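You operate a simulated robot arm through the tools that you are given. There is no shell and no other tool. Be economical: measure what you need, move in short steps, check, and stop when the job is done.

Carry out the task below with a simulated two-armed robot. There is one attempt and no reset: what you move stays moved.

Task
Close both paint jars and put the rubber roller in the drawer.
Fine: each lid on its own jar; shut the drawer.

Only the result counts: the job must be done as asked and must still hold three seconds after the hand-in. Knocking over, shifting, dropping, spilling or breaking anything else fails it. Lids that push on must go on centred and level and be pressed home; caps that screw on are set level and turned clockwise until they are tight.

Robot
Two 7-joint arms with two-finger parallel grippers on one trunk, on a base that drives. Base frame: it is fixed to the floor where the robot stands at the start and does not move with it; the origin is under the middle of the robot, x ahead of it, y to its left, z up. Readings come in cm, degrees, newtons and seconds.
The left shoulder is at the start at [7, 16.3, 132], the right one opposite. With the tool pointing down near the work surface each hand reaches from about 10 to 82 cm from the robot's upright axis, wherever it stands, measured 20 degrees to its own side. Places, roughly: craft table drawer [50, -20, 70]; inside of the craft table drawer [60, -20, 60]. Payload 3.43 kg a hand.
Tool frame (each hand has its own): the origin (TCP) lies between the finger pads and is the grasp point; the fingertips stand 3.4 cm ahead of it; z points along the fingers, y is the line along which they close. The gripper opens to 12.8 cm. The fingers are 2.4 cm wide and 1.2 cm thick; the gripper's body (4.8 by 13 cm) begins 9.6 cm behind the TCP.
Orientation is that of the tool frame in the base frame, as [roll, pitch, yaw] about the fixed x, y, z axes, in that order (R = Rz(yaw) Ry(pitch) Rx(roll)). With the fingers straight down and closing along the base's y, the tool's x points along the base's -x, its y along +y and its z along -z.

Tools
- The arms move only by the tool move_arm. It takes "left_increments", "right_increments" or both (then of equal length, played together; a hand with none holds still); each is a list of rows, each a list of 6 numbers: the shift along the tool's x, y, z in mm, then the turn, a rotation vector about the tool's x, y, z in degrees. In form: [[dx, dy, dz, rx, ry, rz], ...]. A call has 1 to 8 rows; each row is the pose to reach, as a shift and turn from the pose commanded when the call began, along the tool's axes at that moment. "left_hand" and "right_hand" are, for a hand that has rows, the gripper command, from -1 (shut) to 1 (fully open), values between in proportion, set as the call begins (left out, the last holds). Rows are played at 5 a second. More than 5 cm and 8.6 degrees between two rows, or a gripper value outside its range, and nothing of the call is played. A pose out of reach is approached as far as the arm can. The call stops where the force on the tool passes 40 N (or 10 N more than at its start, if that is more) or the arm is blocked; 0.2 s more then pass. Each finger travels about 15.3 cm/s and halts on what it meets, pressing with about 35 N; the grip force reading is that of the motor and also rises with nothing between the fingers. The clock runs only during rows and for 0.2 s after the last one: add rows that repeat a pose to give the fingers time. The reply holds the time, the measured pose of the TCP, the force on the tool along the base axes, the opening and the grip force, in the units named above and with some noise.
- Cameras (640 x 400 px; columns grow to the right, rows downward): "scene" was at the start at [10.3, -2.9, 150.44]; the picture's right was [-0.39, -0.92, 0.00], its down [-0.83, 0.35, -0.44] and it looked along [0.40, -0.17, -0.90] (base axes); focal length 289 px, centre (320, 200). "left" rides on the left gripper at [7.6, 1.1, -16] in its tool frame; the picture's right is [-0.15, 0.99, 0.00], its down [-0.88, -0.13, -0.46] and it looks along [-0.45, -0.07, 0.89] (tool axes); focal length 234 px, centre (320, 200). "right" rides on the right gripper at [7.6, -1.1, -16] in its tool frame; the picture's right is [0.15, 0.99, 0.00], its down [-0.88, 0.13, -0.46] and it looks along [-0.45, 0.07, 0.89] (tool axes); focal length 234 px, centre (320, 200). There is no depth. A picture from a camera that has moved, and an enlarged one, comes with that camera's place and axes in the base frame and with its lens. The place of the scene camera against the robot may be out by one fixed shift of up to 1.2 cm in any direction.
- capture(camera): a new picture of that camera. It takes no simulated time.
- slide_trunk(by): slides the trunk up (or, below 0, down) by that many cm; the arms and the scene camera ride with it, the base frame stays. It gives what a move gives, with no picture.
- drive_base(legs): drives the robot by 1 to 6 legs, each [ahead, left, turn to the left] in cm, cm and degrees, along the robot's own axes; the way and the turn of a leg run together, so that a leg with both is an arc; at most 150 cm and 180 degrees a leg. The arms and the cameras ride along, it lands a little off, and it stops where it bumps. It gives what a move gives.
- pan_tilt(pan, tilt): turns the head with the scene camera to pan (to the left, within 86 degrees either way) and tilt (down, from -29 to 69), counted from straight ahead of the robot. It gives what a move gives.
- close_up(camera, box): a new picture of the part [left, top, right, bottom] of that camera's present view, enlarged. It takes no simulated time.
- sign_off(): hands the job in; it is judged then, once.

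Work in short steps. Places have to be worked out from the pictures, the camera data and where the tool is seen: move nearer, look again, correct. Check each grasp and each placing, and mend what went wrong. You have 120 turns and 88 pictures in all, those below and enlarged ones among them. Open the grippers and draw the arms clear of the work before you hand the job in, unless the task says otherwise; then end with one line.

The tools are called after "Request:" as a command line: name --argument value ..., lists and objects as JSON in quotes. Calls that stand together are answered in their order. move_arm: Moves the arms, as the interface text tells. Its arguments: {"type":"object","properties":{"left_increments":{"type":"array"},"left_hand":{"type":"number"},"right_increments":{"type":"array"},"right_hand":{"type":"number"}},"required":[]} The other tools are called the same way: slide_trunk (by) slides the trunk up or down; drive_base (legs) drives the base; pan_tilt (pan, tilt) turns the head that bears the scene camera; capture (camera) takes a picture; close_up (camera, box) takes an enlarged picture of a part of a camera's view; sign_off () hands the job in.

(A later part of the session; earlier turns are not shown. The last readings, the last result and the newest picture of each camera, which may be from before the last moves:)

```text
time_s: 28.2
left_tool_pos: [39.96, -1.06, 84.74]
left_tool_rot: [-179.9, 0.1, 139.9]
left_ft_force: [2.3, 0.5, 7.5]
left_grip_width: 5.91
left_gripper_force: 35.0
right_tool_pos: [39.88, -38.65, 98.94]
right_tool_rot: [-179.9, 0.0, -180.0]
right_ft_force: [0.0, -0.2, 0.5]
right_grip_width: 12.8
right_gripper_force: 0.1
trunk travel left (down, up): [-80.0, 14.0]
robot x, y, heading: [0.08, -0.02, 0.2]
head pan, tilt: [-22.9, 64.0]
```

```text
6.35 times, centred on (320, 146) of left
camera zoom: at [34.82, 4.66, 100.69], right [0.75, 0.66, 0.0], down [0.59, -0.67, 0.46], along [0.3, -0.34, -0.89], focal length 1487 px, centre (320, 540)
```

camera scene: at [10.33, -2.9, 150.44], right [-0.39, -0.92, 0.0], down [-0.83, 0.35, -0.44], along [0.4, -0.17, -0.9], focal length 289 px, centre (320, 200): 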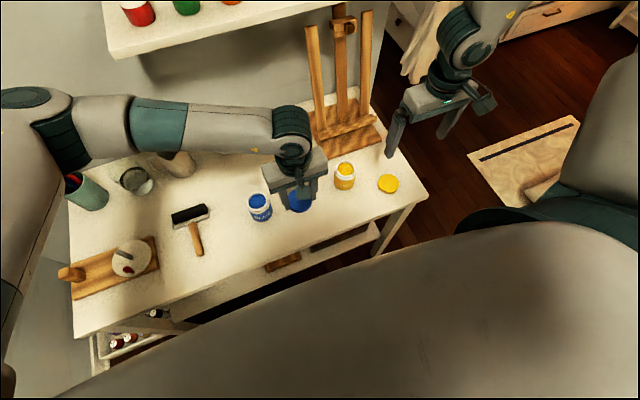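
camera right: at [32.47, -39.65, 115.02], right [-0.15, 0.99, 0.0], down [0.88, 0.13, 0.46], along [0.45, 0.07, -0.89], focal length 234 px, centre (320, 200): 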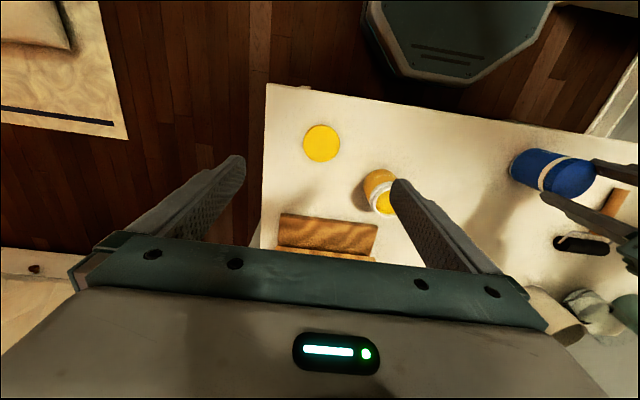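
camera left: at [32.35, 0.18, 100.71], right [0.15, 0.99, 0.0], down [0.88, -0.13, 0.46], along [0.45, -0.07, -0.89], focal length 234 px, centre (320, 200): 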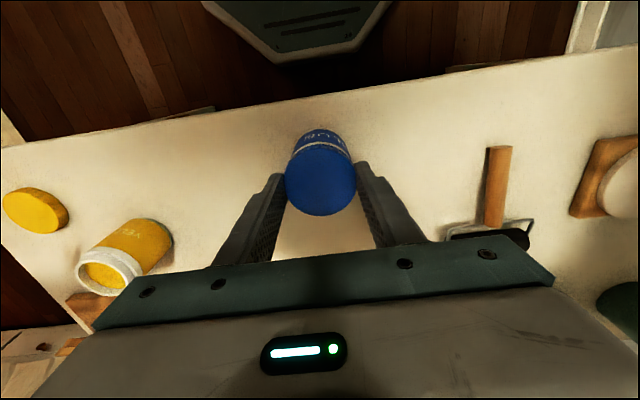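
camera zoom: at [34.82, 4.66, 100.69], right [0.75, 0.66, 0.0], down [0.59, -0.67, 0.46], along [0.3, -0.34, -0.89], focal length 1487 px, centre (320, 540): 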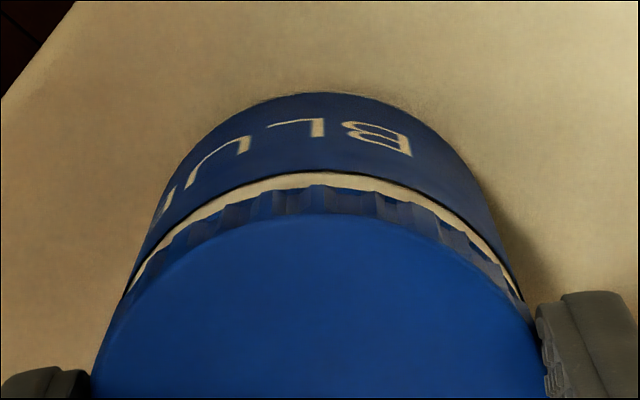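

The jar stayed put while lid turned 40° with the gripper: the thread is advancing. Continue clockwise to ~yaw 100.

Request:
move_arm --left_increments '[[0, 0, 1, 0, 0, 8], [0, 0, 1, 0, 0, 16], [0, 0, 2, 0, 0, 24], [0, 0, 2, 0, 0, 32], [0, 0, 2, 0, 0, 40], [0, 0, 2, 0, 0, 40]]'

Request:
close_up --camera "left" --box '[270, 115, 370, 178]'

```text
time_s: 29.6
left_tool_pos: [39.98, -1.19, 84.69]
left_tool_rot: [180.0, 0.2, 99.9]
left_ft_force: [1.9, -1.3, 36.2]
left_grip_width: 5.92
left_gripper_force: 35.4
right_tool_pos: [39.75, -38.67, 99.08]
right_tool_rot: [-179.9, 0.1, -179.9]
right_ft_force: [-0.1, -0.8, -0.6]
right_grip_width: 12.79
right_gripper_force: 0.1
trunk travel left (down, up): [-80.0, 14.0]
robot x, y, heading: [-0.25, 0.19, -0.2]
head pan, tilt: [-22.9, 64.0]
```

```text
6.35 times, centred on (320, 146) of left
camera zoom: at [39.65, 6.52, 100.58], right [1.0, 0.02, 0.0], down [0.02, -0.89, 0.46], along [0.01, -0.46, -0.89], focal length 1487 px, centre (320, 540)
```

zoom: 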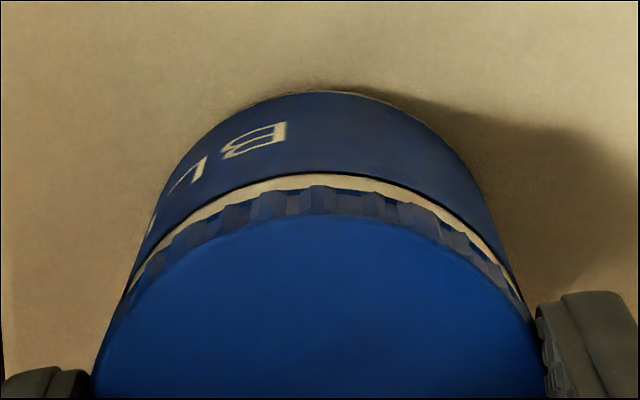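

Again the lid turned relative to the jar, not tight yet. Release, lift 2.5 cm, rotate back 130°, regrip.

Request:
move_arm --left_increments '[[0, 0, -2, 0, 0, 0], [0, 0, -2, 0, 0, 0], [0, 0, -2, 0, 0, 0]]' --left_hand 1

Request:
move_arm --left_increments '[[0, 0, -30, 0, 0, 0], [0, 0, -30, 0, 0, -8], [0, 0, -30, 0, 0, -16], [0, 0, -30, 0, 0, -24], [0, 0, -30, 0, 0, -32], [0, 0, -30, 0, 0, -40], [0, 0, -30, 0, 0, -48], [0, 0, -30, 0, 0, -56]]'

Request:
move_arm --left_increments '[[0, 0, 0, 0, 0, -8], [0, 0, 0, 0, 0, -16], [0, 0, 0, 0, 0, -24], [0, 0, 0, 0, 0, -32], [0, 0, 0, 0, 0, -40], [0, 0, 0, 0, 0, -48], [0, 0, 0, 0, 0, -56], [0, 0, 0, 0, 0, -64]]'

Request:
move_arm --left_increments '[[0, 0, 0, 0, 0, -8], [0, 0, 0, 0, 0, -16], [0, 0, 0, 0, 0, -16]]'

Request:
capture --camera "left"

```text
time_s: 30.4
left_tool_pos: [40.14, -1.08, 84.6]
left_tool_rot: [-179.8, -0.1, 100.0]
left_ft_force: [-0.7, 0.0, 0.4]
left_grip_width: 12.79
left_gripper_force: 0.0
right_tool_pos: [39.99, -38.65, 98.94]
right_tool_rot: [179.9, 0.0, -180.0]
right_ft_force: [-0.1, 0.0, 0.3]
right_grip_width: 12.81
right_gripper_force: 0.0
trunk travel left (down, up): [-80.0, 14.0]
robot x, y, heading: [-0.27, 0.02, -0.0]
head pan, tilt: [-22.9, 64.0]
```

```text
time_s: 32.2
left_tool_pos: [40.2, -0.89, 87.78]
left_tool_rot: [180.0, 0.0, 156.2]
left_ft_force: [0.2, 0.3, -0.4]
left_grip_width: 12.81
left_gripper_force: 0.0
right_tool_pos: [40.07, -38.58, 98.99]
right_tool_rot: [179.9, -0.1, -179.9]
right_ft_force: [-0.1, 0.5, 0.6]
right_grip_width: 12.81
right_gripper_force: 0.1
trunk travel left (down, up): [-80.0, 14.0]
robot x, y, heading: [0.01, -0.02, 0.2]
head pan, tilt: [-22.9, 64.0]
```

```text
time_s: 34.0
left_tool_pos: [40.1, -0.99, 87.79]
left_tool_rot: [180.0, 0.1, -139.8]
left_ft_force: [-0.1, 1.0, 0.1]
left_grip_width: 12.8
left_gripper_force: 0.2
right_tool_pos: [39.98, -38.75, 98.95]
right_tool_rot: [179.9, 0.0, 179.9]
right_ft_force: [-0.3, 0.3, -1.2]
right_grip_width: 12.78
right_gripper_force: 0.1
trunk travel left (down, up): [-80.0, 14.0]
robot x, y, heading: [-0.2, 0.19, -0.1]
head pan, tilt: [-22.9, 64.0]
```

```text
time_s: 34.8
left_tool_pos: [40.11, -1.06, 87.66]
left_tool_rot: [-180.0, 0.1, -124.0]
left_ft_force: [-0.1, 0.5, 0.3]
left_grip_width: 12.79
left_gripper_force: 0.0
right_tool_pos: [39.93, -38.66, 98.93]
right_tool_rot: [-180.0, 0.1, 180.0]
right_ft_force: [-0.2, 0.4, 1.3]
right_grip_width: 12.79
right_gripper_force: 0.1
trunk travel left (down, up): [-80.0, 14.0]
robot x, y, heading: [0.19, -0.04, -0.2]
head pan, tilt: [-22.9, 64.0]
```

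```text
51 pictures are left
camera left: at [34.93, -6.76, 103.71], right [-0.74, 0.67, 0.0], down [0.6, 0.66, 0.46], along [0.31, 0.34, -0.89], focal length 234 px, centre (320, 200)
```

left: 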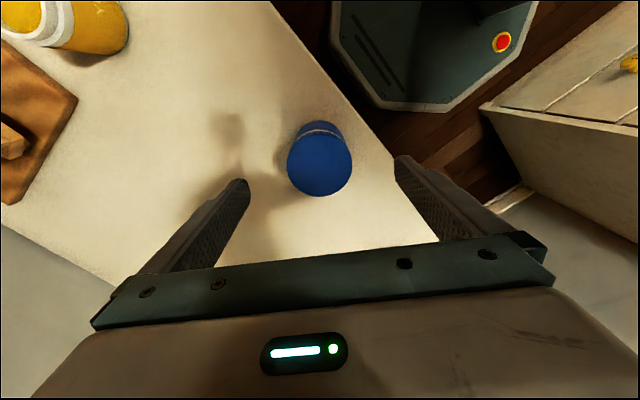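

Centred at yaw 236. Lower, grip and turn through the full stroke.

Request:
move_arm --left_increments '[[0, 0, 18, 0, 0, 0], [0, 0, 32, 0, 0, 0], [0, 0, 32, 0, 0, 0]]'

Request:
move_arm --left_increments '[[0, 0, 0, 0, 0, 0], [0, 0, 0, 0, 0, 0], [0, 0, 0, 0, 0, 0]]' --left_hand -1

Request:
move_arm --left_increments '[[0, 0, 1, 0, 0, 8], [0, 0, 2, 0, 0, 16], [0, 0, 2, 0, 0, 24], [0, 0, 2, 0, 0, 32], [0, 0, 2, 0, 0, 40], [0, 0, 2, 0, 0, 48], [0, 0, 2, 0, 0, 56]]'

Request:
close_up --camera "left" --box '[270, 115, 370, 178]'

```text
time_s: 35.6
left_tool_pos: [40.05, -1.1, 84.51]
left_tool_rot: [-180.0, 0.0, -124.1]
left_ft_force: [-0.7, 0.9, -0.1]
left_grip_width: 12.82
left_gripper_force: 0.0
right_tool_pos: [40.04, -38.65, 99.03]
right_tool_rot: [-180.0, 0.0, 180.0]
right_ft_force: [0.3, -0.3, 0.3]
right_grip_width: 12.79
right_gripper_force: 0.1
trunk travel left (down, up): [-80.0, 14.0]
robot x, y, heading: [0.12, 0.28, -0.0]
head pan, tilt: [-22.9, 64.0]
```

```text
time_s: 36.4
left_tool_pos: [40.04, -1.07, 84.52]
left_tool_rot: [179.9, -0.1, -124.1]
left_ft_force: [0.3, -1.0, 0.3]
left_grip_width: 6.08
left_gripper_force: 34.7
right_tool_pos: [40.06, -38.62, 99.0]
right_tool_rot: [-180.0, 0.0, 180.0]
right_ft_force: [-0.3, -0.5, 0.6]
right_grip_width: 12.8
right_gripper_force: 0.1
trunk travel left (down, up): [-80.0, 14.0]
robot x, y, heading: [-0.14, 0.22, -0.2]
head pan, tilt: [-22.9, 64.0]
```

```text
time_s: 38.0
left_tool_pos: [40.02, -1.14, 84.43]
left_tool_rot: [180.0, 0.0, 179.8]
left_ft_force: [0.2, -1.3, 18.6]
left_grip_width: 6.13
left_gripper_force: 35.3
right_tool_pos: [39.94, -38.62, 98.97]
right_tool_rot: [179.9, 0.1, -179.9]
right_ft_force: [-0.6, 0.0, 0.1]
right_grip_width: 12.8
right_gripper_force: 0.1
trunk travel left (down, up): [-80.0, 14.0]
robot x, y, heading: [0.03, -0.07, -0.2]
head pan, tilt: [-22.9, 64.0]
```

```text
6.35 times, centred on (320, 146) of left
camera zoom: at [32.34, 0.06, 100.32], right [0.15, 0.99, 0.0], down [0.88, -0.13, 0.46], along [0.45, -0.07, -0.89], focal length 1487 px, centre (320, 540)
```

zoom: 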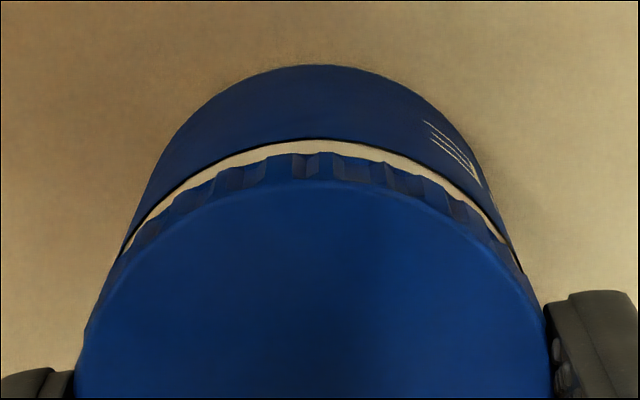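

Grip width 6.1 suggests I caught the jar's collar, so the jar co-rotated. Reopen, raise 5 mm to hold only the lid, and turn again.

Request:
move_arm --left_increments '[[0, 0, -2, 0, 0, 0], [0, 0, -6, 0, 0, 0], [0, 0, -6, 0, 0, 0]]' --left_hand 0.5

Request:
move_arm --left_increments '[[0, 0, 0, 0, 0, 0], [0, 0, 0, 0, 0, 0], [0, 0, 0, 0, 0, 0]]' --left_hand -1

Request:
move_arm --left_increments '[[0, 0, 1, 0, 0, 8], [0, 0, 2, 0, 0, 16], [0, 0, 2, 0, 0, 24], [0, 0, 2, 0, 0, 32], [0, 0, 2, 0, 0, 40], [0, 0, 2, 0, 0, 40]]'

Request:
close_up --camera "left" --box '[270, 115, 370, 178]'

```text
time_s: 38.8
left_tool_pos: [40.06, -1.08, 84.89]
left_tool_rot: [180.0, -0.1, 180.0]
left_ft_force: [-0.1, -0.6, 0.5]
left_grip_width: 9.62
left_gripper_force: 0.1
right_tool_pos: [40.02, -38.6, 99.04]
right_tool_rot: [180.0, 0.0, -179.9]
right_ft_force: [0.2, -0.1, 0.4]
right_grip_width: 12.8
right_gripper_force: 0.0
trunk travel left (down, up): [-80.0, 14.0]
robot x, y, heading: [0.31, -0.21, -0.2]
head pan, tilt: [-22.9, 64.0]
```

```text
time_s: 39.6
left_tool_pos: [39.97, -0.96, 84.79]
left_tool_rot: [180.0, 0.1, -180.0]
left_ft_force: [0.2, -1.8, -0.2]
left_grip_width: 5.69
left_gripper_force: 34.8
right_tool_pos: [40.12, -38.62, 99.06]
right_tool_rot: [180.0, 0.0, 180.0]
right_ft_force: [0.3, 0.4, -0.1]
right_grip_width: 12.8
right_gripper_force: 0.0
trunk travel left (down, up): [-80.0, 14.0]
robot x, y, heading: [-0.22, 0.23, 0.1]
head pan, tilt: [-22.9, 64.0]
```

```text
time_s: 41.0
left_tool_pos: [40.17, -1.09, 84.9]
left_tool_rot: [-179.9, 0.0, 140.0]
left_ft_force: [0.3, -1.2, 14.0]
left_grip_width: 5.66
left_gripper_force: 34.7
right_tool_pos: [39.9, -38.64, 99.08]
right_tool_rot: [180.0, 0.0, -180.0]
right_ft_force: [-0.5, -0.3, 0.2]
right_grip_width: 12.82
right_gripper_force: 0.1
trunk travel left (down, up): [-80.0, 14.0]
robot x, y, heading: [-0.06, -0.03, -0.2]
head pan, tilt: [-22.9, 64.0]
```

```text
6.35 times, centred on (320, 146) of left
camera zoom: at [34.92, 4.66, 100.75], right [0.75, 0.66, 0.0], down [0.59, -0.67, 0.46], along [0.3, -0.34, -0.89], focal length 1487 px, centre (320, 540)
```

zoom: 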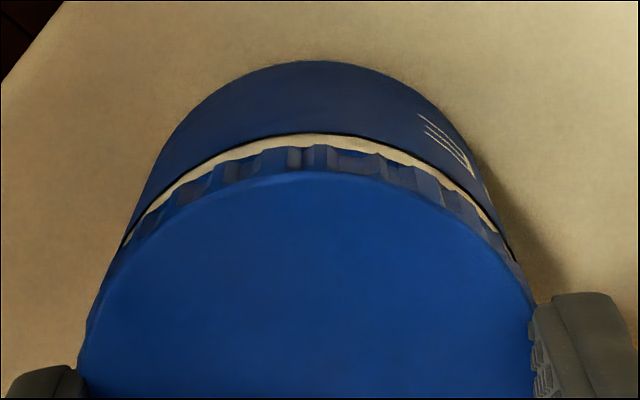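

Now with the lid alone gripped, the jar co-rotates: the cap is tight against table friction. I press harder and give one more turn to make sure.

Request:
move_arm --left_increments '[[0, 0, 3, 0, 0, 0], [0, 0, 3, 0, 0, 8], [0, 0, 3, 0, 0, 16], [0, 0, 3, 0, 0, 24], [0, 0, 3, 0, 0, 32], [0, 0, 3, 0, 0, 32]]'

Request:
close_up --camera "left" --box '[270, 115, 370, 178]'

```text
time_s: 42.2
left_tool_pos: [40.05, -1.15, 84.61]
left_tool_rot: [-179.9, 0.4, 109.4]
left_ft_force: [-6.7, 1.8, 23.2]
left_grip_width: 5.87
left_gripper_force: 34.9
right_tool_pos: [39.91, -38.57, 99.1]
right_tool_rot: [179.9, 0.1, -180.0]
right_ft_force: [-0.1, -0.3, 0.1]
right_grip_width: 12.82
right_gripper_force: 0.0
trunk travel left (down, up): [-80.0, 14.0]
robot x, y, heading: [0.28, -0.17, 0.1]
head pan, tilt: [-22.9, 64.0]
stopped in row 6 (left hand): the force on the tool passed its limit (the readings are from after the stop); the commanded pose is now the measured one
```

```text
6.35 times, centred on (320, 146) of left
camera zoom: at [38.44, 6.38, 100.56], right [0.98, 0.19, 0.0], down [0.17, -0.87, 0.46], along [0.09, -0.45, -0.89], focal length 1487 px, centre (320, 540)
```

zoom: 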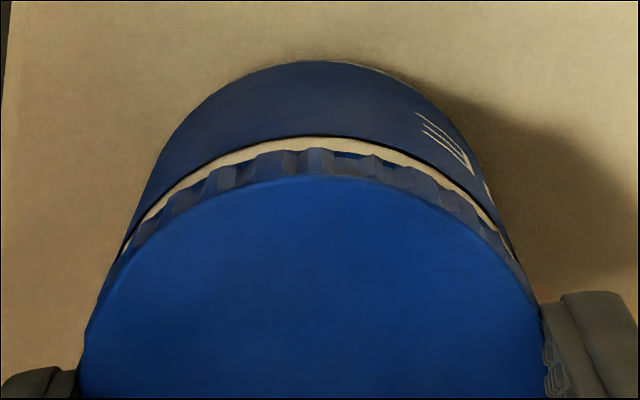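

The cap is tight (jar turns with lid under ~35 N). Release blue, lift, rotate back to yaw 180 and check.

Request:
move_arm --left_increments '[[0, 0, -2, 0, 0, 0], [0, 0, -3, 0, 0, 0], [0, 0, -3, 0, 0, 0]]' --left_hand 1

Request:
move_arm --left_increments '[[0, 0, -40, 0, 0, 0], [0, 0, -80, 0, 0, -8], [0, 0, -120, 0, 0, -16], [0, 0, -150, 0, 0, -24], [0, 0, -150, 0, 0, -32], [0, 0, -150, 0, 0, -40], [0, 0, -150, 0, 0, -48], [0, 0, -150, 0, 0, -56]]'

Request:
move_arm --left_increments '[[0, 0, 0, 0, 0, -8], [0, 0, 0, 0, 0, -14.6], [0, 0, 0, 0, 0, -14.6]]'

Request:
drive_base --legs '[[0, -26, 0]]'

Request:
capture --camera "scene"

Request:
capture --camera "left"

```text
time_s: 43.0
left_tool_pos: [40.16, -1.07, 84.87]
left_tool_rot: [-179.9, 0.2, 109.5]
left_ft_force: [0.1, 0.4, -0.2]
left_grip_width: 12.79
left_gripper_force: 0.1
right_tool_pos: [40.01, -38.62, 98.99]
right_tool_rot: [-180.0, -0.1, -180.0]
right_ft_force: [0.7, -0.1, -0.1]
right_grip_width: 12.78
right_gripper_force: 0.1
trunk travel left (down, up): [-80.0, 14.0]
robot x, y, heading: [-0.11, 0.02, 0.2]
head pan, tilt: [-22.9, 64.0]
```

```text
time_s: 44.8
left_tool_pos: [40.17, -1.19, 99.89]
left_tool_rot: [-179.8, 0.0, 165.7]
left_ft_force: [0.5, -0.5, -0.3]
left_grip_width: 12.8
left_gripper_force: 0.1
right_tool_pos: [39.97, -38.55, 98.94]
right_tool_rot: [180.0, -0.1, -179.9]
right_ft_force: [-0.4, 0.6, -1.0]
right_grip_width: 12.8
right_gripper_force: 0.0
trunk travel left (down, up): [-80.0, 14.0]
robot x, y, heading: [0.3, 0.07, 0.2]
head pan, tilt: [-22.9, 64.0]
```

```text
time_s: 45.6
left_tool_pos: [40.01, -1.06, 99.81]
left_tool_rot: [-179.8, 0.0, -179.7]
left_ft_force: [-0.2, 0.3, -0.2]
left_grip_width: 12.82
left_gripper_force: 0.0
right_tool_pos: [39.96, -38.65, 98.93]
right_tool_rot: [-180.0, 0.0, 180.0]
right_ft_force: [0.1, 0.2, -0.3]
right_grip_width: 12.79
right_gripper_force: 0.0
trunk travel left (down, up): [-80.0, 14.0]
robot x, y, heading: [0.04, -0.06, -0.1]
head pan, tilt: [-22.9, 64.0]
```

```text
time_s: 47.5
left_tool_pos: [40.16, -26.38, 99.91]
left_tool_rot: [-179.9, 0.0, -179.7]
left_ft_force: [1.0, -0.1, 0.1]
left_grip_width: 12.78
left_gripper_force: 0.1
right_tool_pos: [40.04, -63.82, 98.88]
right_tool_rot: [-180.0, 0.1, -179.8]
right_ft_force: [0.0, 0.7, -0.4]
right_grip_width: 12.8
right_gripper_force: 0.1
trunk travel left (down, up): [-80.0, 14.0]
robot x, y, heading: [-0.05, -25.29, -0.0]
head pan, tilt: [-22.9, 64.0]
```

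```text
47 pictures are left
camera scene: at [10.32, -28.1, 150.45], right [-0.39, -0.92, 0.0], down [-0.83, 0.35, -0.44], along [0.4, -0.17, -0.9], focal length 289 px, centre (320, 200)
```

scene: 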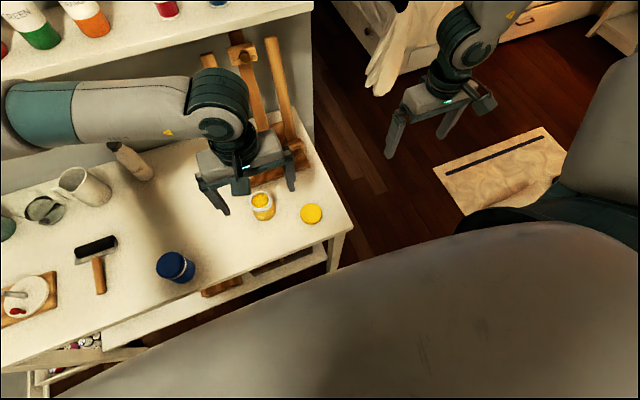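

```text
46 pictures are left
camera left: at [32.43, -25.2, 115.82], right [0.14, 0.99, 0.0], down [0.88, -0.12, 0.46], along [0.45, -0.07, -0.89], focal length 234 px, centre (320, 200)
```

left: 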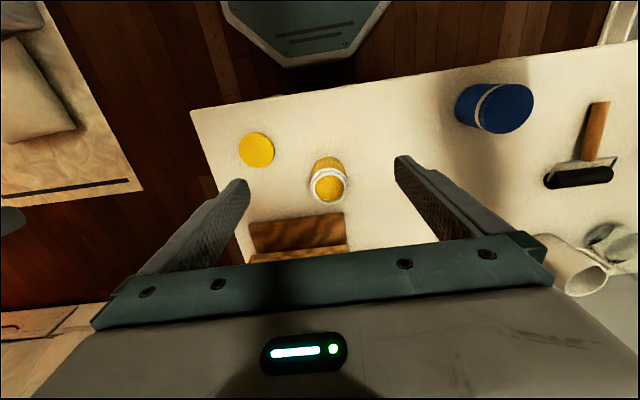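

Yellow lid ≈ [41.5,-38.1], yellow jar rim ≈ [47,-26.1]. Left hand moves above the lid.

Request:
move_arm --left_increments '[[-3, -40, 10, 0, 0, 0], [-6, -80, 35, 0, 0, 0], [-12, -117, 65, 0, 0, 0], [-12, -117, 110, 0, 0, 0], [-12, -117, 150, 0, 0, 0], [-12, -117, 150, 0, 0, 0]]'

Request:
capture --camera "left"

```text
time_s: 48.9
left_tool_pos: [41.31, -38.22, 84.87]
left_tool_rot: [-179.9, 0.0, -179.6]
left_ft_force: [0.3, 0.8, -0.4]
left_grip_width: 12.78
left_gripper_force: 0.0
right_tool_pos: [40.04, -64.03, 98.95]
right_tool_rot: [179.9, 0.0, -179.8]
right_ft_force: [0.0, 0.3, 0.7]
right_grip_width: 12.8
right_gripper_force: 0.0
trunk travel left (down, up): [-80.0, 14.0]
robot x, y, heading: [-0.1, -25.26, 0.2]
head pan, tilt: [-22.9, 64.0]
```

```text
45 pictures are left
camera left: at [33.58, -37.15, 100.86], right [0.14, 0.99, 0.0], down [0.88, -0.13, 0.46], along [0.45, -0.07, -0.89], focal length 234 px, centre (320, 200)
```

left: 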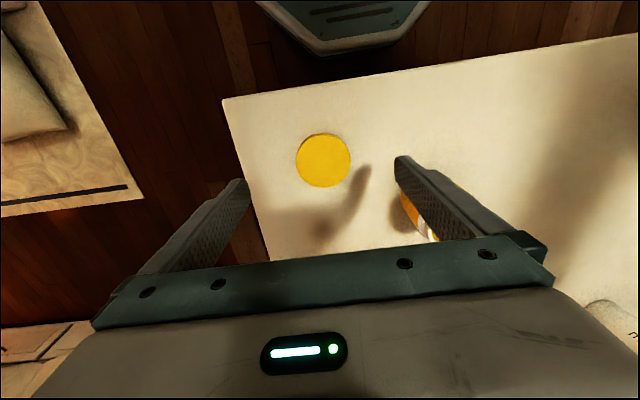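

Centred. Lower to z≈77.8, grip and lift.

Request:
move_arm --left_increments '[[-2, 0, 35, 0, 0, 0], [-2, 0, 60, 0, 0, 0], [-2, 0, 71, 0, 0, 0], [-2, 0, 71, 0, 0, 0]]'

Request:
move_arm --left_increments '[[0, 0, 0, 0, 0, 0], [0, 0, 0, 0, 0, 0], [0, 0, 0, 0, 0, 0]]' --left_hand -1

Request:
move_arm --left_increments '[[0, 0, -40, 0, 0, 0], [0, 0, -80, 0, 0, 0], [-20, 20, -120, 0, 0, 0], [-45, 45, -150, 0, 0, 0], [-70, 70, -180, 0, 0, 0], [-90, 95, -210, 0, 0, 0], [-100, 120, -222, 0, 0, 0], [-100, 120, -222, 0, 0, 0]]'

Request:
capture --camera "left"

```text
time_s: 49.9
left_tool_pos: [41.4, -38.3, 77.76]
left_tool_rot: [-179.8, 0.0, -179.7]
left_ft_force: [-0.2, -0.1, -0.7]
left_grip_width: 12.8
left_gripper_force: 0.0
right_tool_pos: [40.16, -63.86, 98.91]
right_tool_rot: [179.9, 0.1, -179.8]
right_ft_force: [-0.8, 0.6, 0.1]
right_grip_width: 12.8
right_gripper_force: 0.1
trunk travel left (down, up): [-80.0, 14.0]
robot x, y, heading: [0.09, -25.61, 0.1]
head pan, tilt: [-22.9, 64.0]
```

```text
time_s: 50.6
left_tool_pos: [41.4, -38.24, 77.83]
left_tool_rot: [-179.8, 0.0, -179.7]
left_ft_force: [-0.9, 0.8, 0.3]
left_grip_width: 5.67
left_gripper_force: 35.1
right_tool_pos: [39.98, -63.99, 98.91]
right_tool_rot: [-180.0, 0.0, -179.8]
right_ft_force: [0.1, -0.1, 0.6]
right_grip_width: 12.77
right_gripper_force: 0.1
trunk travel left (down, up): [-80.0, 14.0]
robot x, y, heading: [-0.23, -25.5, -0.0]
head pan, tilt: [-22.9, 64.0]
```

```text
time_s: 52.5
left_tool_pos: [51.47, -26.23, 100.02]
left_tool_rot: [-179.8, 0.1, -179.7]
left_ft_force: [0.2, -0.5, 0.1]
left_grip_width: 5.66
left_gripper_force: 35.4
right_tool_pos: [40.0, -64.06, 99.0]
right_tool_rot: [179.8, 0.0, -179.8]
right_ft_force: [1.0, -0.6, 0.6]
right_grip_width: 12.78
right_gripper_force: 0.0
trunk travel left (down, up): [-80.0, 14.0]
robot x, y, heading: [-0.29, -25.41, 0.2]
head pan, tilt: [-22.9, 64.0]
```

```text
44 pictures are left
camera left: at [43.84, -25.19, 115.95], right [0.14, 0.99, 0.0], down [0.88, -0.13, 0.46], along [0.45, -0.07, -0.89], focal length 234 px, centre (320, 200)
```

left: 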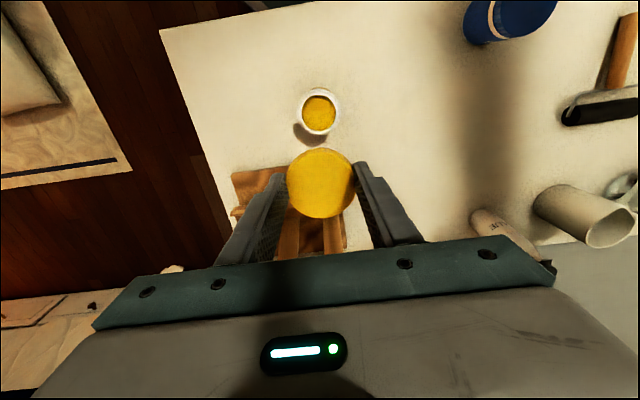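

Same viewpoint geometry as for the blue jar; I zoom the rim to get the offset.

Request:
close_up --camera "left" --box '[280, 80, 360, 130]'

```text
8.00 times, centred on (320, 105) of left
camera zoom: at [43.84, -25.19, 115.95], right [0.14, 0.99, 0.0], down [0.88, -0.13, 0.46], along [0.45, -0.07, -0.89], focal length 1873 px, centre (320, 960)
```

zoom: 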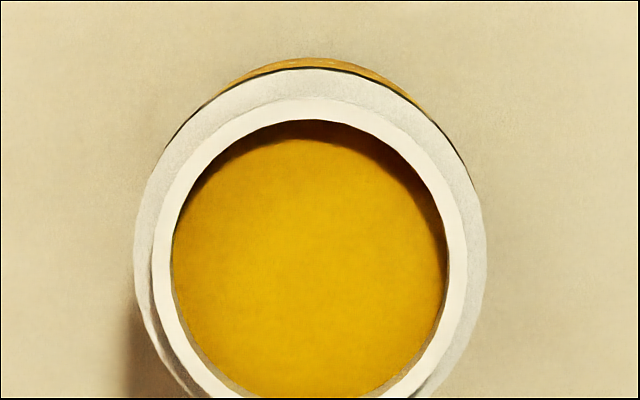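

Relative to the blue case the rim is +0.3 cm x and +0.2 cm y; I move accordingly to just over the rim.

Request:
move_arm --left_increments '[[20, 1, 40, 0, 0, 0], [40, 2, 80, 0, 0, 0], [40.5, 1.8, 120, 0, 0, 0], [40.5, 1.8, 139, 0, 0, 0], [40.5, 1.8, 139, 0, 0, 0]]'

Request:
close_up --camera "scene" --box '[220, 170, 300, 220]'

Request:
capture --camera "right"

```text
time_s: 53.6
left_tool_pos: [47.58, -25.9, 85.84]
left_tool_rot: [-179.8, -0.1, -179.7]
left_ft_force: [0.2, -0.4, 0.1]
left_grip_width: 5.66
left_gripper_force: 34.4
right_tool_pos: [40.02, -63.87, 98.94]
right_tool_rot: [179.9, 0.0, -179.8]
right_ft_force: [-0.3, -0.1, -0.3]
right_grip_width: 12.82
right_gripper_force: 0.0
trunk travel left (down, up): [-80.0, 14.0]
robot x, y, heading: [-0.19, -25.56, 0.2]
head pan, tilt: [-22.9, 64.0]
```

```text
8.00 times, centred on (260, 195) of scene
camera zoom: at [10.3, -28.24, 150.45], right [-0.39, -0.92, 0.0], down [-0.83, 0.35, -0.44], along [0.4, -0.17, -0.9], focal length 2309 px, centre (800, 240)
```

zoom: 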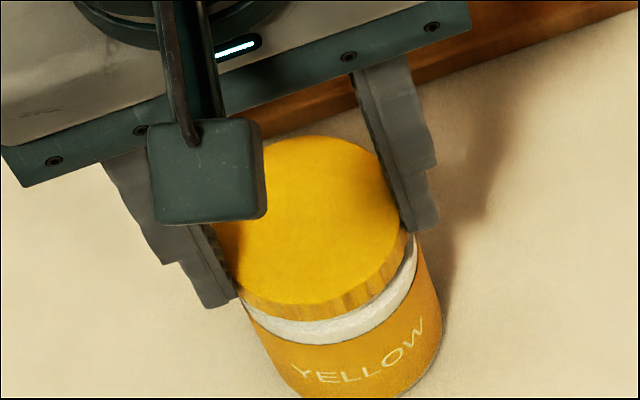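

```text
41 pictures are left
camera right: at [32.52, -65.08, 115.03], right [-0.15, 0.99, 0.0], down [0.88, 0.13, 0.46], along [0.45, 0.07, -0.89], focal length 234 px, centre (320, 200)
```

right: 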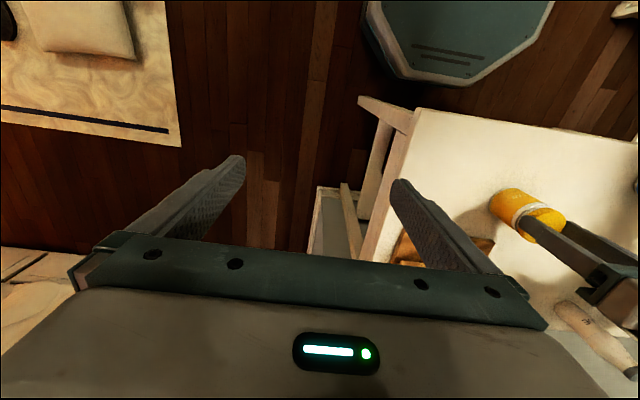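

Alignment matches the blue success picture. Lower to contact.

Request:
move_arm --left_increments '[[0, 0, 3, 0, 0, 0], [0, 0, 6, 0, 0, 0], [0, 0, 8, 0, 0, 0], [0, 0, 8, 0, 0, 0]]'

Request:
close_up --camera "right" --box '[470, 175, 580, 245]'

```text
time_s: 54.6
left_tool_pos: [47.46, -26.2, 85.28]
left_tool_rot: [-179.8, 0.0, -179.8]
left_ft_force: [0.6, -0.8, 9.0]
left_grip_width: 5.68
left_gripper_force: 34.9
right_tool_pos: [40.09, -63.94, 98.93]
right_tool_rot: [179.9, 0.0, -179.8]
right_ft_force: [0.3, -0.5, -0.3]
right_grip_width: 12.8
right_gripper_force: 0.1
trunk travel left (down, up): [-80.0, 14.0]
robot x, y, heading: [0.18, -25.2, 0.0]
head pan, tilt: [-22.9, 64.0]
```

```text
5.71 times, centred on (525, 210) of right
camera zoom: at [32.49, -65.09, 115.05], right [-0.15, 0.99, 0.0], down [0.88, 0.13, 0.46], along [0.45, 0.07, -0.89], focal length 1338 px, centre (-851, 143)
```

zoom: 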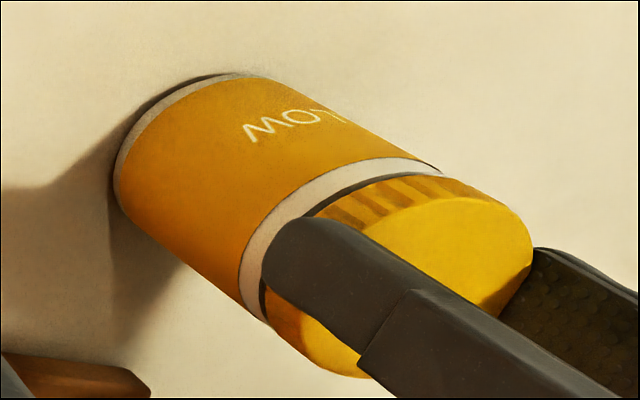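

Contact with 9 N, like the blue one. Turn clockwise with light pressure, stopping at yaw ~100.

Request:
move_arm --left_increments '[[0, 0, 1, 0, 0, 8], [0, 0, 1, 0, 0, 16], [0, 0, 1, 0, 0, 24], [0, 0, 2, 0, 0, 32], [0, 0, 2, 0, 0, 40], [0, 0, 2, 0, 0, 40]]'

Request:
move_arm --left_increments '[[0, 0, 1, 0, 0, 8], [0, 0, 1, 0, 0, 16], [0, 0, 1, 0, 0, 24], [0, 0, 2, 0, 0, 32], [0, 0, 2, 0, 0, 38], [0, 0, 2, 0, 0, 38]]'

Request:
close_up --camera "left" --box '[270, 115, 370, 178]'

```text
time_s: 56.0
left_tool_pos: [47.45, -25.8, 85.18]
left_tool_rot: [180.0, 0.2, 140.2]
left_ft_force: [7.1, 11.1, 24.5]
left_grip_width: 5.62
left_gripper_force: 35.5
right_tool_pos: [40.0, -63.71, 99.06]
right_tool_rot: [-179.9, -0.1, -179.8]
right_ft_force: [0.0, 0.4, 0.0]
right_grip_width: 12.8
right_gripper_force: 0.1
trunk travel left (down, up): [-80.0, 14.0]
robot x, y, heading: [0.01, -25.19, 0.3]
head pan, tilt: [-22.9, 64.0]
```

```text
time_s: 57.1
left_tool_pos: [47.79, -26.1, 85.04]
left_tool_rot: [179.7, 0.4, 108.7]
left_ft_force: [0.6, 4.7, 14.7]
left_grip_width: 5.65
left_gripper_force: 34.6
right_tool_pos: [40.06, -63.72, 98.88]
right_tool_rot: [179.9, 0.0, -179.7]
right_ft_force: [-0.7, -0.7, 0.7]
right_grip_width: 12.8
right_gripper_force: 0.1
trunk travel left (down, up): [-80.0, 14.0]
robot x, y, heading: [-0.1, -25.42, -0.0]
head pan, tilt: [-22.9, 64.0]
stopped in row 5 (left hand): the force on the tool passed its limit (the readings are from after the stop); the commanded pose is now the measured one
```

```text
6.35 times, centred on (320, 146) of left
camera zoom: at [46.14, -18.4, 100.99], right [0.98, 0.18, 0.01], down [0.16, -0.87, 0.46], along [0.09, -0.45, -0.89], focal length 1487 px, centre (320, 540)
```

zoom: 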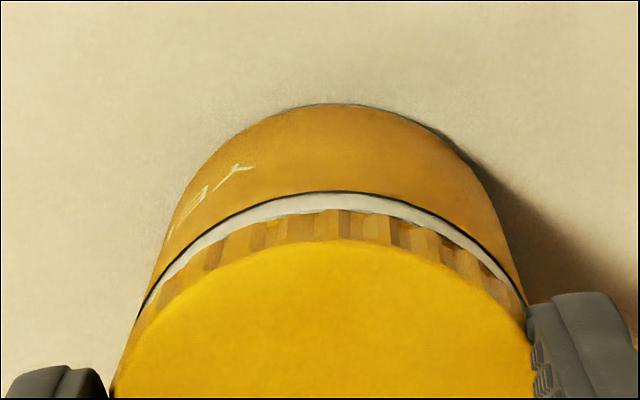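

Thread advancing without jar co-rotation. Release, lift, rotate back ~125°, regrip.

Request:
move_arm --left_increments '[[0, 0, -1, 0, 0, 0], [0, 0, -1, 0, 0, 0], [0, 0, -1, 0, 0, 0]]' --left_hand 1

Request:
move_arm --left_increments '[[0, 0, -30, 0, 0, 0], [0, 0, -30, 0, 0, -8], [0, 0, -30, 0, 0, -16], [0, 0, -30, 0, 0, -24], [0, 0, -30, 0, 0, -32], [0, 0, -30, 0, 0, -40], [0, 0, -30, 0, 0, -48], [0, 0, -30, 0, 0, -56]]'

Request:
move_arm --left_increments '[[0, 0, 0, 0, 0, -8], [0, 0, 0, 0, 0, -16], [0, 0, 0, 0, 0, -24], [0, 0, 0, 0, 0, -32], [0, 0, 0, 0, 0, -40], [0, 0, 0, 0, 0, -48], [0, 0, 0, 0, 0, -56], [0, 0, 0, 0, 0, -56]]'

Request:
capture --camera "left"

```text
time_s: 57.9
left_tool_pos: [47.66, -26.05, 85.01]
left_tool_rot: [179.9, 0.4, 108.7]
left_ft_force: [0.3, -0.1, -0.2]
left_grip_width: 12.8
left_gripper_force: 0.0
right_tool_pos: [40.08, -63.93, 98.89]
right_tool_rot: [-180.0, 0.0, -179.7]
right_ft_force: [0.3, 0.0, 0.0]
right_grip_width: 12.81
right_gripper_force: 0.0
trunk travel left (down, up): [-80.0, 14.0]
robot x, y, heading: [-0.37, -25.47, 0.2]
head pan, tilt: [-22.9, 64.0]
```

```text
time_s: 59.7
left_tool_pos: [47.68, -25.93, 88.02]
left_tool_rot: [-179.7, 0.4, 164.8]
left_ft_force: [-0.5, 0.0, 0.3]
left_grip_width: 12.8
left_gripper_force: 0.1
right_tool_pos: [40.08, -64.0, 99.05]
right_tool_rot: [180.0, 0.0, -179.8]
right_ft_force: [-0.8, -0.1, -0.7]
right_grip_width: 12.81
right_gripper_force: 0.0
trunk travel left (down, up): [-80.0, 14.0]
robot x, y, heading: [-0.22, -25.25, 0.4]
head pan, tilt: [-22.9, 64.0]
```

```text
time_s: 61.5
left_tool_pos: [47.74, -26.08, 88.16]
left_tool_rot: [-179.6, 0.0, -139.2]
left_ft_force: [-0.7, 0.0, 0.4]
left_grip_width: 12.79
left_gripper_force: 0.1
right_tool_pos: [40.05, -63.97, 99.01]
right_tool_rot: [-180.0, 0.0, -179.9]
right_ft_force: [0.0, 0.0, -0.1]
right_grip_width: 12.82
right_gripper_force: 0.1
trunk travel left (down, up): [-80.0, 14.0]
robot x, y, heading: [0.41, -25.15, 0.4]
head pan, tilt: [-22.9, 64.0]
```

```text
38 pictures are left
camera left: at [41.08, -30.05, 104.08], right [-0.54, 0.84, -0.01], down [0.75, 0.48, 0.46], along [0.39, 0.24, -0.89], focal length 234 px, centre (320, 200)
```

left: 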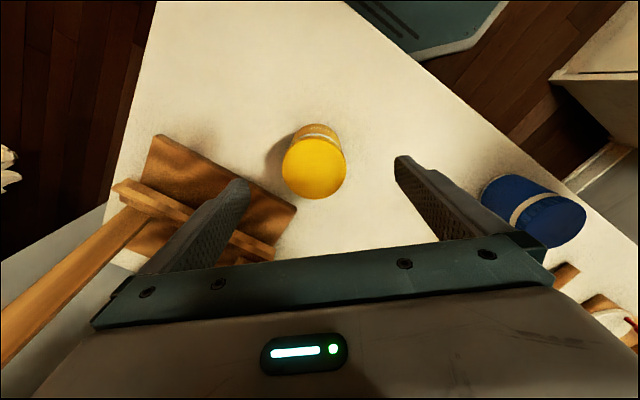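

Lid appears offset ~6 mm in tool x and −3 mm in tool y; I correct, lower to 85.0, grip, and turn.

Request:
move_arm --left_increments '[[6, -3, 0, 0.0, 0, 0], [6, -3, 18, 0, 0, 0], [6, -3, 31, 0, 0, 0], [6, -3, 31, 0, 0, 0]]'

Request:
move_arm --left_increments '[[0, 0, 0, 0, 0, 0], [0, 0, 0, 0, 0, 0], [0, 0, 0, 0, 0, 0]]' --left_hand -1

Request:
capture --camera "left"

```text
time_s: 62.5
left_tool_pos: [47.6, -26.65, 85.06]
left_tool_rot: [-179.7, 0.0, -139.3]
left_ft_force: [-0.6, -0.2, 0.3]
left_grip_width: 12.8
left_gripper_force: 0.0
right_tool_pos: [40.18, -63.88, 98.83]
right_tool_rot: [180.0, 0.0, -179.9]
right_ft_force: [0.5, -0.7, 0.6]
right_grip_width: 12.81
right_gripper_force: 0.0
trunk travel left (down, up): [-80.0, 14.0]
robot x, y, heading: [-0.15, -25.35, 0.3]
head pan, tilt: [-22.9, 64.0]
```

```text
time_s: 63.3
left_tool_pos: [47.47, -26.53, 85.02]
left_tool_rot: [-179.7, -0.1, -139.3]
left_ft_force: [1.1, -0.5, 1.6]
left_grip_width: 5.9
left_gripper_force: 35.0
right_tool_pos: [40.18, -63.88, 99.02]
right_tool_rot: [-180.0, -0.1, -179.7]
right_ft_force: [-0.1, 0.5, -0.3]
right_grip_width: 12.81
right_gripper_force: 0.0
trunk travel left (down, up): [-80.0, 14.0]
robot x, y, heading: [-0.17, -25.37, 0.1]
head pan, tilt: [-22.9, 64.0]
```

```text
37 pictures are left
camera left: at [40.88, -30.64, 101.06], right [-0.53, 0.85, -0.01], down [0.75, 0.48, 0.46], along [0.39, 0.24, -0.89], focal length 234 px, centre (320, 200)
```

left: 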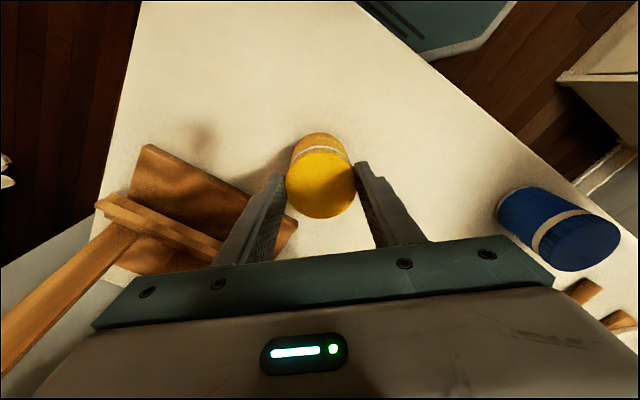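

Grip is centred. Turn clockwise in two strokes.

Request:
move_arm --left_increments '[[0, 0, 1, 0, 0, 8], [0, 0, 2, 0, 0, 16], [0, 0, 2, 0, 0, 24], [0, 0, 2, 0, 0, 32], [0, 0, 2, 0, 0, 40], [0, 0, 2, 0, 0, 40]]'

Request:
close_up --camera "left" --box '[270, 115, 370, 178]'

Request:
move_arm --left_increments '[[0, 0, 0, 0, 0, 8], [0, 0, 0, 0, 0, 16], [0, 0, 0, 0, 0, 24], [0, 0, 0, 0, 0, 32], [0, 0, 0, 0, 0, 40], [0, 0, 0, 0, 0, 40]]'

Request:
close_up --camera "left" --box '[270, 115, 370, 178]'

```text
time_s: 64.7
left_tool_pos: [47.38, -26.66, 84.79]
left_tool_rot: [-179.7, 0.3, -179.4]
left_ft_force: [-0.6, 4.5, 13.8]
left_grip_width: 5.9
left_gripper_force: 35.2
right_tool_pos: [40.02, -63.83, 99.07]
right_tool_rot: [-180.0, 0.0, -179.8]
right_ft_force: [-0.1, -0.6, -0.2]
right_grip_width: 12.8
right_gripper_force: 0.2
trunk travel left (down, up): [-80.0, 14.0]
robot x, y, heading: [0.06, -25.13, 0.2]
head pan, tilt: [-22.9, 64.0]
```

```text
6.35 times, centred on (320, 146) of left
camera zoom: at [39.6, -25.52, 100.78], right [0.14, 0.99, 0.0], down [0.88, -0.12, 0.46], along [0.46, -0.07, -0.89], focal length 1487 px, centre (320, 540)
```

zoom: 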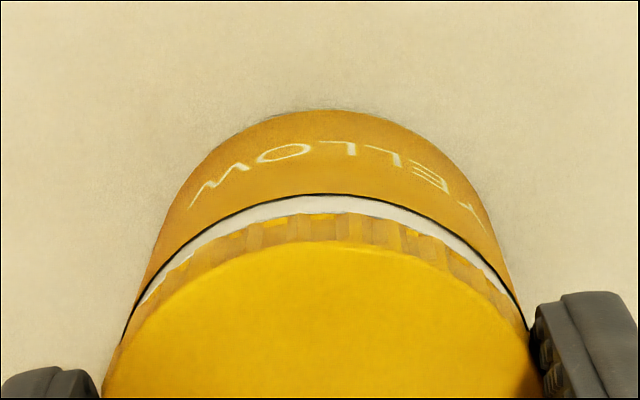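

```text
time_s: 66.1
left_tool_pos: [47.41, -26.51, 84.71]
left_tool_rot: [-179.9, 0.4, 140.6]
left_ft_force: [2.3, -0.3, 5.0]
left_grip_width: 5.91
left_gripper_force: 35.0
right_tool_pos: [40.0, -63.88, 98.96]
right_tool_rot: [179.9, 0.0, -179.8]
right_ft_force: [0.5, 0.3, -0.5]
right_grip_width: 12.78
right_gripper_force: 0.0
trunk travel left (down, up): [-80.0, 14.0]
robot x, y, heading: [0.05, -25.5, 0.1]
head pan, tilt: [-22.9, 64.0]
```

```text
6.35 times, centred on (320, 146) of left
camera zoom: at [42.14, -20.88, 100.75], right [0.74, 0.67, 0.0], down [0.6, -0.66, 0.46], along [0.31, -0.34, -0.89], focal length 1487 px, centre (320, 540)
```

zoom: 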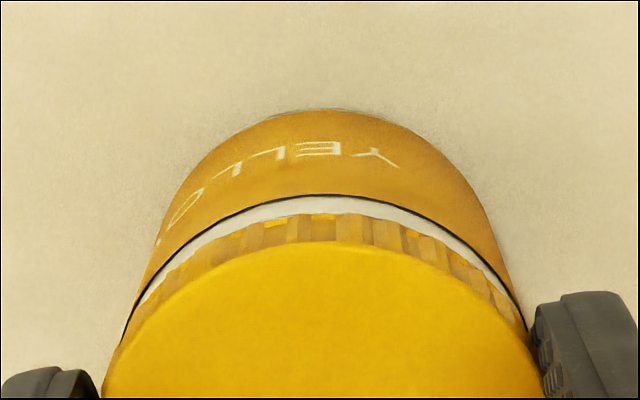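

Still advancing freely. Continue to ~yaw 104, then regrip.

Request:
move_arm --left_increments '[[0, 0, 1, 0, 0, 8], [0, 0, 1, 0, 0, 16], [0, 0, 1, 0, 0, 24], [0, 0, 1, 0, 0, 32], [0, 0, 1, 0, 0, 36], [0, 0, 1, 0, 0, 36]]'

Request:
close_up --camera "left" --box '[270, 115, 370, 178]'

Request:
move_arm --left_increments '[[0, 0, -1, 0, 0, 36], [0, 0, -1, 0, 0, 36], [0, 0, -1, 0, 0, 36]]' --left_hand 1

```text
time_s: 67.5
left_tool_pos: [47.55, -26.65, 84.79]
left_tool_rot: [179.7, 0.4, 104.6]
left_ft_force: [8.0, -0.8, 18.6]
left_grip_width: 5.92
left_gripper_force: 35.1
right_tool_pos: [40.07, -63.96, 99.03]
right_tool_rot: [-180.0, 0.0, -179.9]
right_ft_force: [0.5, -0.2, -0.2]
right_grip_width: 12.82
right_gripper_force: 0.2
trunk travel left (down, up): [-80.0, 14.0]
robot x, y, heading: [0.14, -25.63, 0.0]
head pan, tilt: [-22.9, 64.0]
```

```text
6.35 times, centred on (320, 146) of left
camera zoom: at [46.46, -19.01, 100.69], right [0.99, 0.11, 0.01], down [0.09, -0.88, 0.46], along [0.05, -0.46, -0.89], focal length 1487 px, centre (320, 540)
```

zoom: 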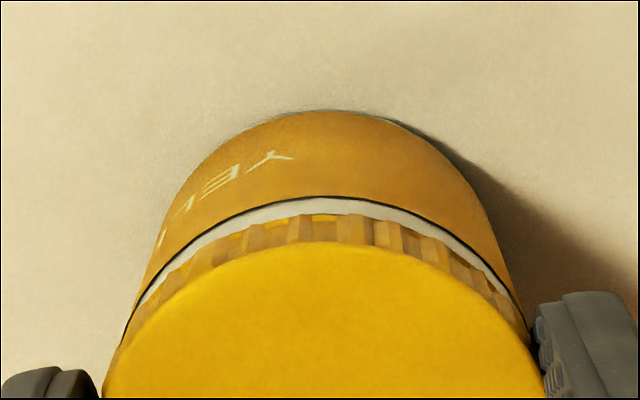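

```text
refused: row 1 steps farther than a row can; nothing moved
```

Still turning. Release, lift, rotate back for the next stroke.

Request:
move_arm --left_increments '[[0, 0, -1, 0, 0, 0], [0, 0, -1, 0, 0, 0], [0, 0, -1, 0, 0, 0]]' --left_hand 1

Request:
move_arm --left_increments '[[0, 0, -30, 0, 0, 0], [0, 0, -30, 0, 0, -8], [0, 0, -30, 0, 0, -16], [0, 0, -30, 0, 0, -24], [0, 0, -30, 0, 0, -32], [0, 0, -30, 0, 0, -40], [0, 0, -30, 0, 0, -48], [0, 0, -30, 0, 0, -56]]'

Request:
move_arm --left_increments '[[0, 0, 0, 0, 0, -8], [0, 0, 0, 0, 0, -16], [0, 0, 0, 0, 0, -24], [0, 0, 0, 0, 0, -32], [0, 0, 0, 0, 0, -40], [0, 0, 0, 0, 0, -48], [0, 0, 0, 0, 0, -56], [0, 0, 0, 0, 0, -60]]'

Request:
capture --camera "left"

```text
time_s: 68.3
left_tool_pos: [47.44, -26.61, 84.81]
left_tool_rot: [179.9, 0.4, 104.8]
left_ft_force: [0.2, 0.4, 0.5]
left_grip_width: 12.8
left_gripper_force: 0.1
right_tool_pos: [40.13, -63.91, 98.94]
right_tool_rot: [180.0, 0.1, -179.8]
right_ft_force: [-0.5, -0.7, 0.8]
right_grip_width: 12.8
right_gripper_force: 0.0
trunk travel left (down, up): [-80.0, 14.0]
robot x, y, heading: [0.09, -25.36, 0.3]
head pan, tilt: [-22.9, 64.0]
```

```text
time_s: 70.1
left_tool_pos: [47.39, -26.57, 87.7]
left_tool_rot: [-179.8, 0.3, 160.9]
left_ft_force: [1.0, -0.4, 0.3]
left_grip_width: 12.79
left_gripper_force: 0.2
right_tool_pos: [40.11, -63.94, 98.96]
right_tool_rot: [-179.9, 0.1, -179.8]
right_ft_force: [-0.1, -0.3, -0.3]
right_grip_width: 12.78
right_gripper_force: 0.1
trunk travel left (down, up): [-80.0, 14.0]
robot x, y, heading: [-0.3, -25.57, -0.1]
head pan, tilt: [-22.9, 64.0]
```

```text
time_s: 71.9
left_tool_pos: [47.53, -26.68, 87.79]
left_tool_rot: [-179.6, 0.0, -139.2]
left_ft_force: [-0.4, 0.0, -0.3]
left_grip_width: 12.8
left_gripper_force: 0.2
right_tool_pos: [40.04, -63.92, 98.97]
right_tool_rot: [-180.0, 0.0, -179.8]
right_ft_force: [-0.3, 0.0, -0.1]
right_grip_width: 12.78
right_gripper_force: 0.1
trunk travel left (down, up): [-80.0, 14.0]
robot x, y, heading: [-0.47, -25.26, -0.0]
head pan, tilt: [-22.9, 64.0]
```

```text
33 pictures are left
camera left: at [40.81, -30.69, 103.78], right [-0.54, 0.84, -0.01], down [0.75, 0.48, 0.46], along [0.39, 0.24, -0.89], focal length 234 px, centre (320, 200)
```

left: 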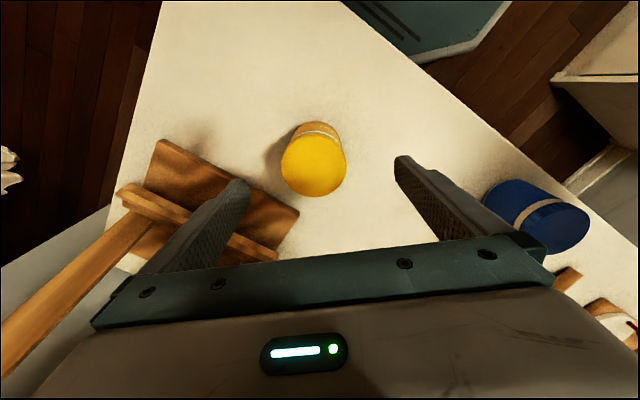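

Regrip with a small correction at z≈85.0.

Request:
move_arm --left_increments '[[5, -3, 0, 0.0, 0, 0], [5, -3, 18, 0, 0, 0], [5, -3, 28, 0, 0, 0], [5, -3, 28, 0, 0, 0]]'

Request:
move_arm --left_increments '[[0, 0, 0, 0, 0, 0], [0, 0, 0, 0, 0, 0], [0, 0, 0, 0, 0, 0]]' --left_hand -1

Request:
move_arm --left_increments '[[0, 0, 1, 0, 0, 8], [0, 0, 2, 0, 0, 16], [0, 0, 2, 0, 0, 24], [0, 0, 2, 0, 0, 32], [0, 0, 2, 0, 0, 40], [0, 0, 2, 0, 0, 40]]'

Request:
close_up --camera "left" --box '[270, 115, 370, 178]'

```text
time_s: 72.9
left_tool_pos: [47.26, -27.11, 84.78]
left_tool_rot: [-179.6, 0.0, -139.3]
left_ft_force: [0.0, -0.5, -0.1]
left_grip_width: 12.79
left_gripper_force: 0.0
right_tool_pos: [40.1, -63.8, 98.97]
right_tool_rot: [179.9, -0.1, -179.8]
right_ft_force: [-0.3, 0.1, 0.1]
right_grip_width: 12.82
right_gripper_force: 0.1
trunk travel left (down, up): [-80.0, 14.0]
robot x, y, heading: [-0.34, -25.4, -0.1]
head pan, tilt: [-22.9, 64.0]
```

```text
time_s: 73.7
left_tool_pos: [47.27, -27.11, 84.83]
left_tool_rot: [-179.6, -0.1, -139.3]
left_ft_force: [1.1, -0.3, 0.9]
left_grip_width: 5.9
left_gripper_force: 34.6
right_tool_pos: [40.04, -63.87, 98.92]
right_tool_rot: [-179.9, 0.0, -179.8]
right_ft_force: [0.5, -0.3, -1.6]
right_grip_width: 12.8
right_gripper_force: 0.1
trunk travel left (down, up): [-80.0, 14.0]
robot x, y, heading: [-0.25, -25.13, 0.0]
head pan, tilt: [-22.9, 64.0]
```

```text
time_s: 75.1
left_tool_pos: [47.17, -27.22, 84.78]
left_tool_rot: [-179.7, 0.4, -179.3]
left_ft_force: [-2.5, 2.2, 8.2]
left_grip_width: 5.91
left_gripper_force: 34.9
right_tool_pos: [40.0, -63.86, 99.03]
right_tool_rot: [180.0, 0.0, -179.8]
right_ft_force: [0.1, 0.3, 0.9]
right_grip_width: 12.81
right_gripper_force: 0.2
trunk travel left (down, up): [-80.0, 14.0]
robot x, y, heading: [0.08, -25.57, 0.4]
head pan, tilt: [-22.9, 64.0]
```

```text
6.35 times, centred on (320, 146) of left
camera zoom: at [39.45, -26.09, 100.72], right [0.14, 0.99, 0.0], down [0.88, -0.12, 0.46], along [0.46, -0.07, -0.89], focal length 1487 px, centre (320, 540)
```

zoom: 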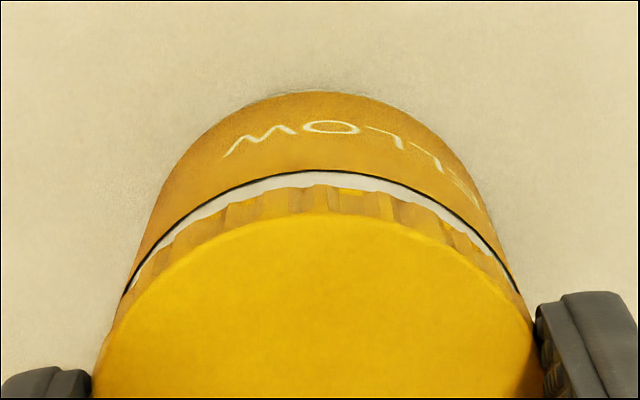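

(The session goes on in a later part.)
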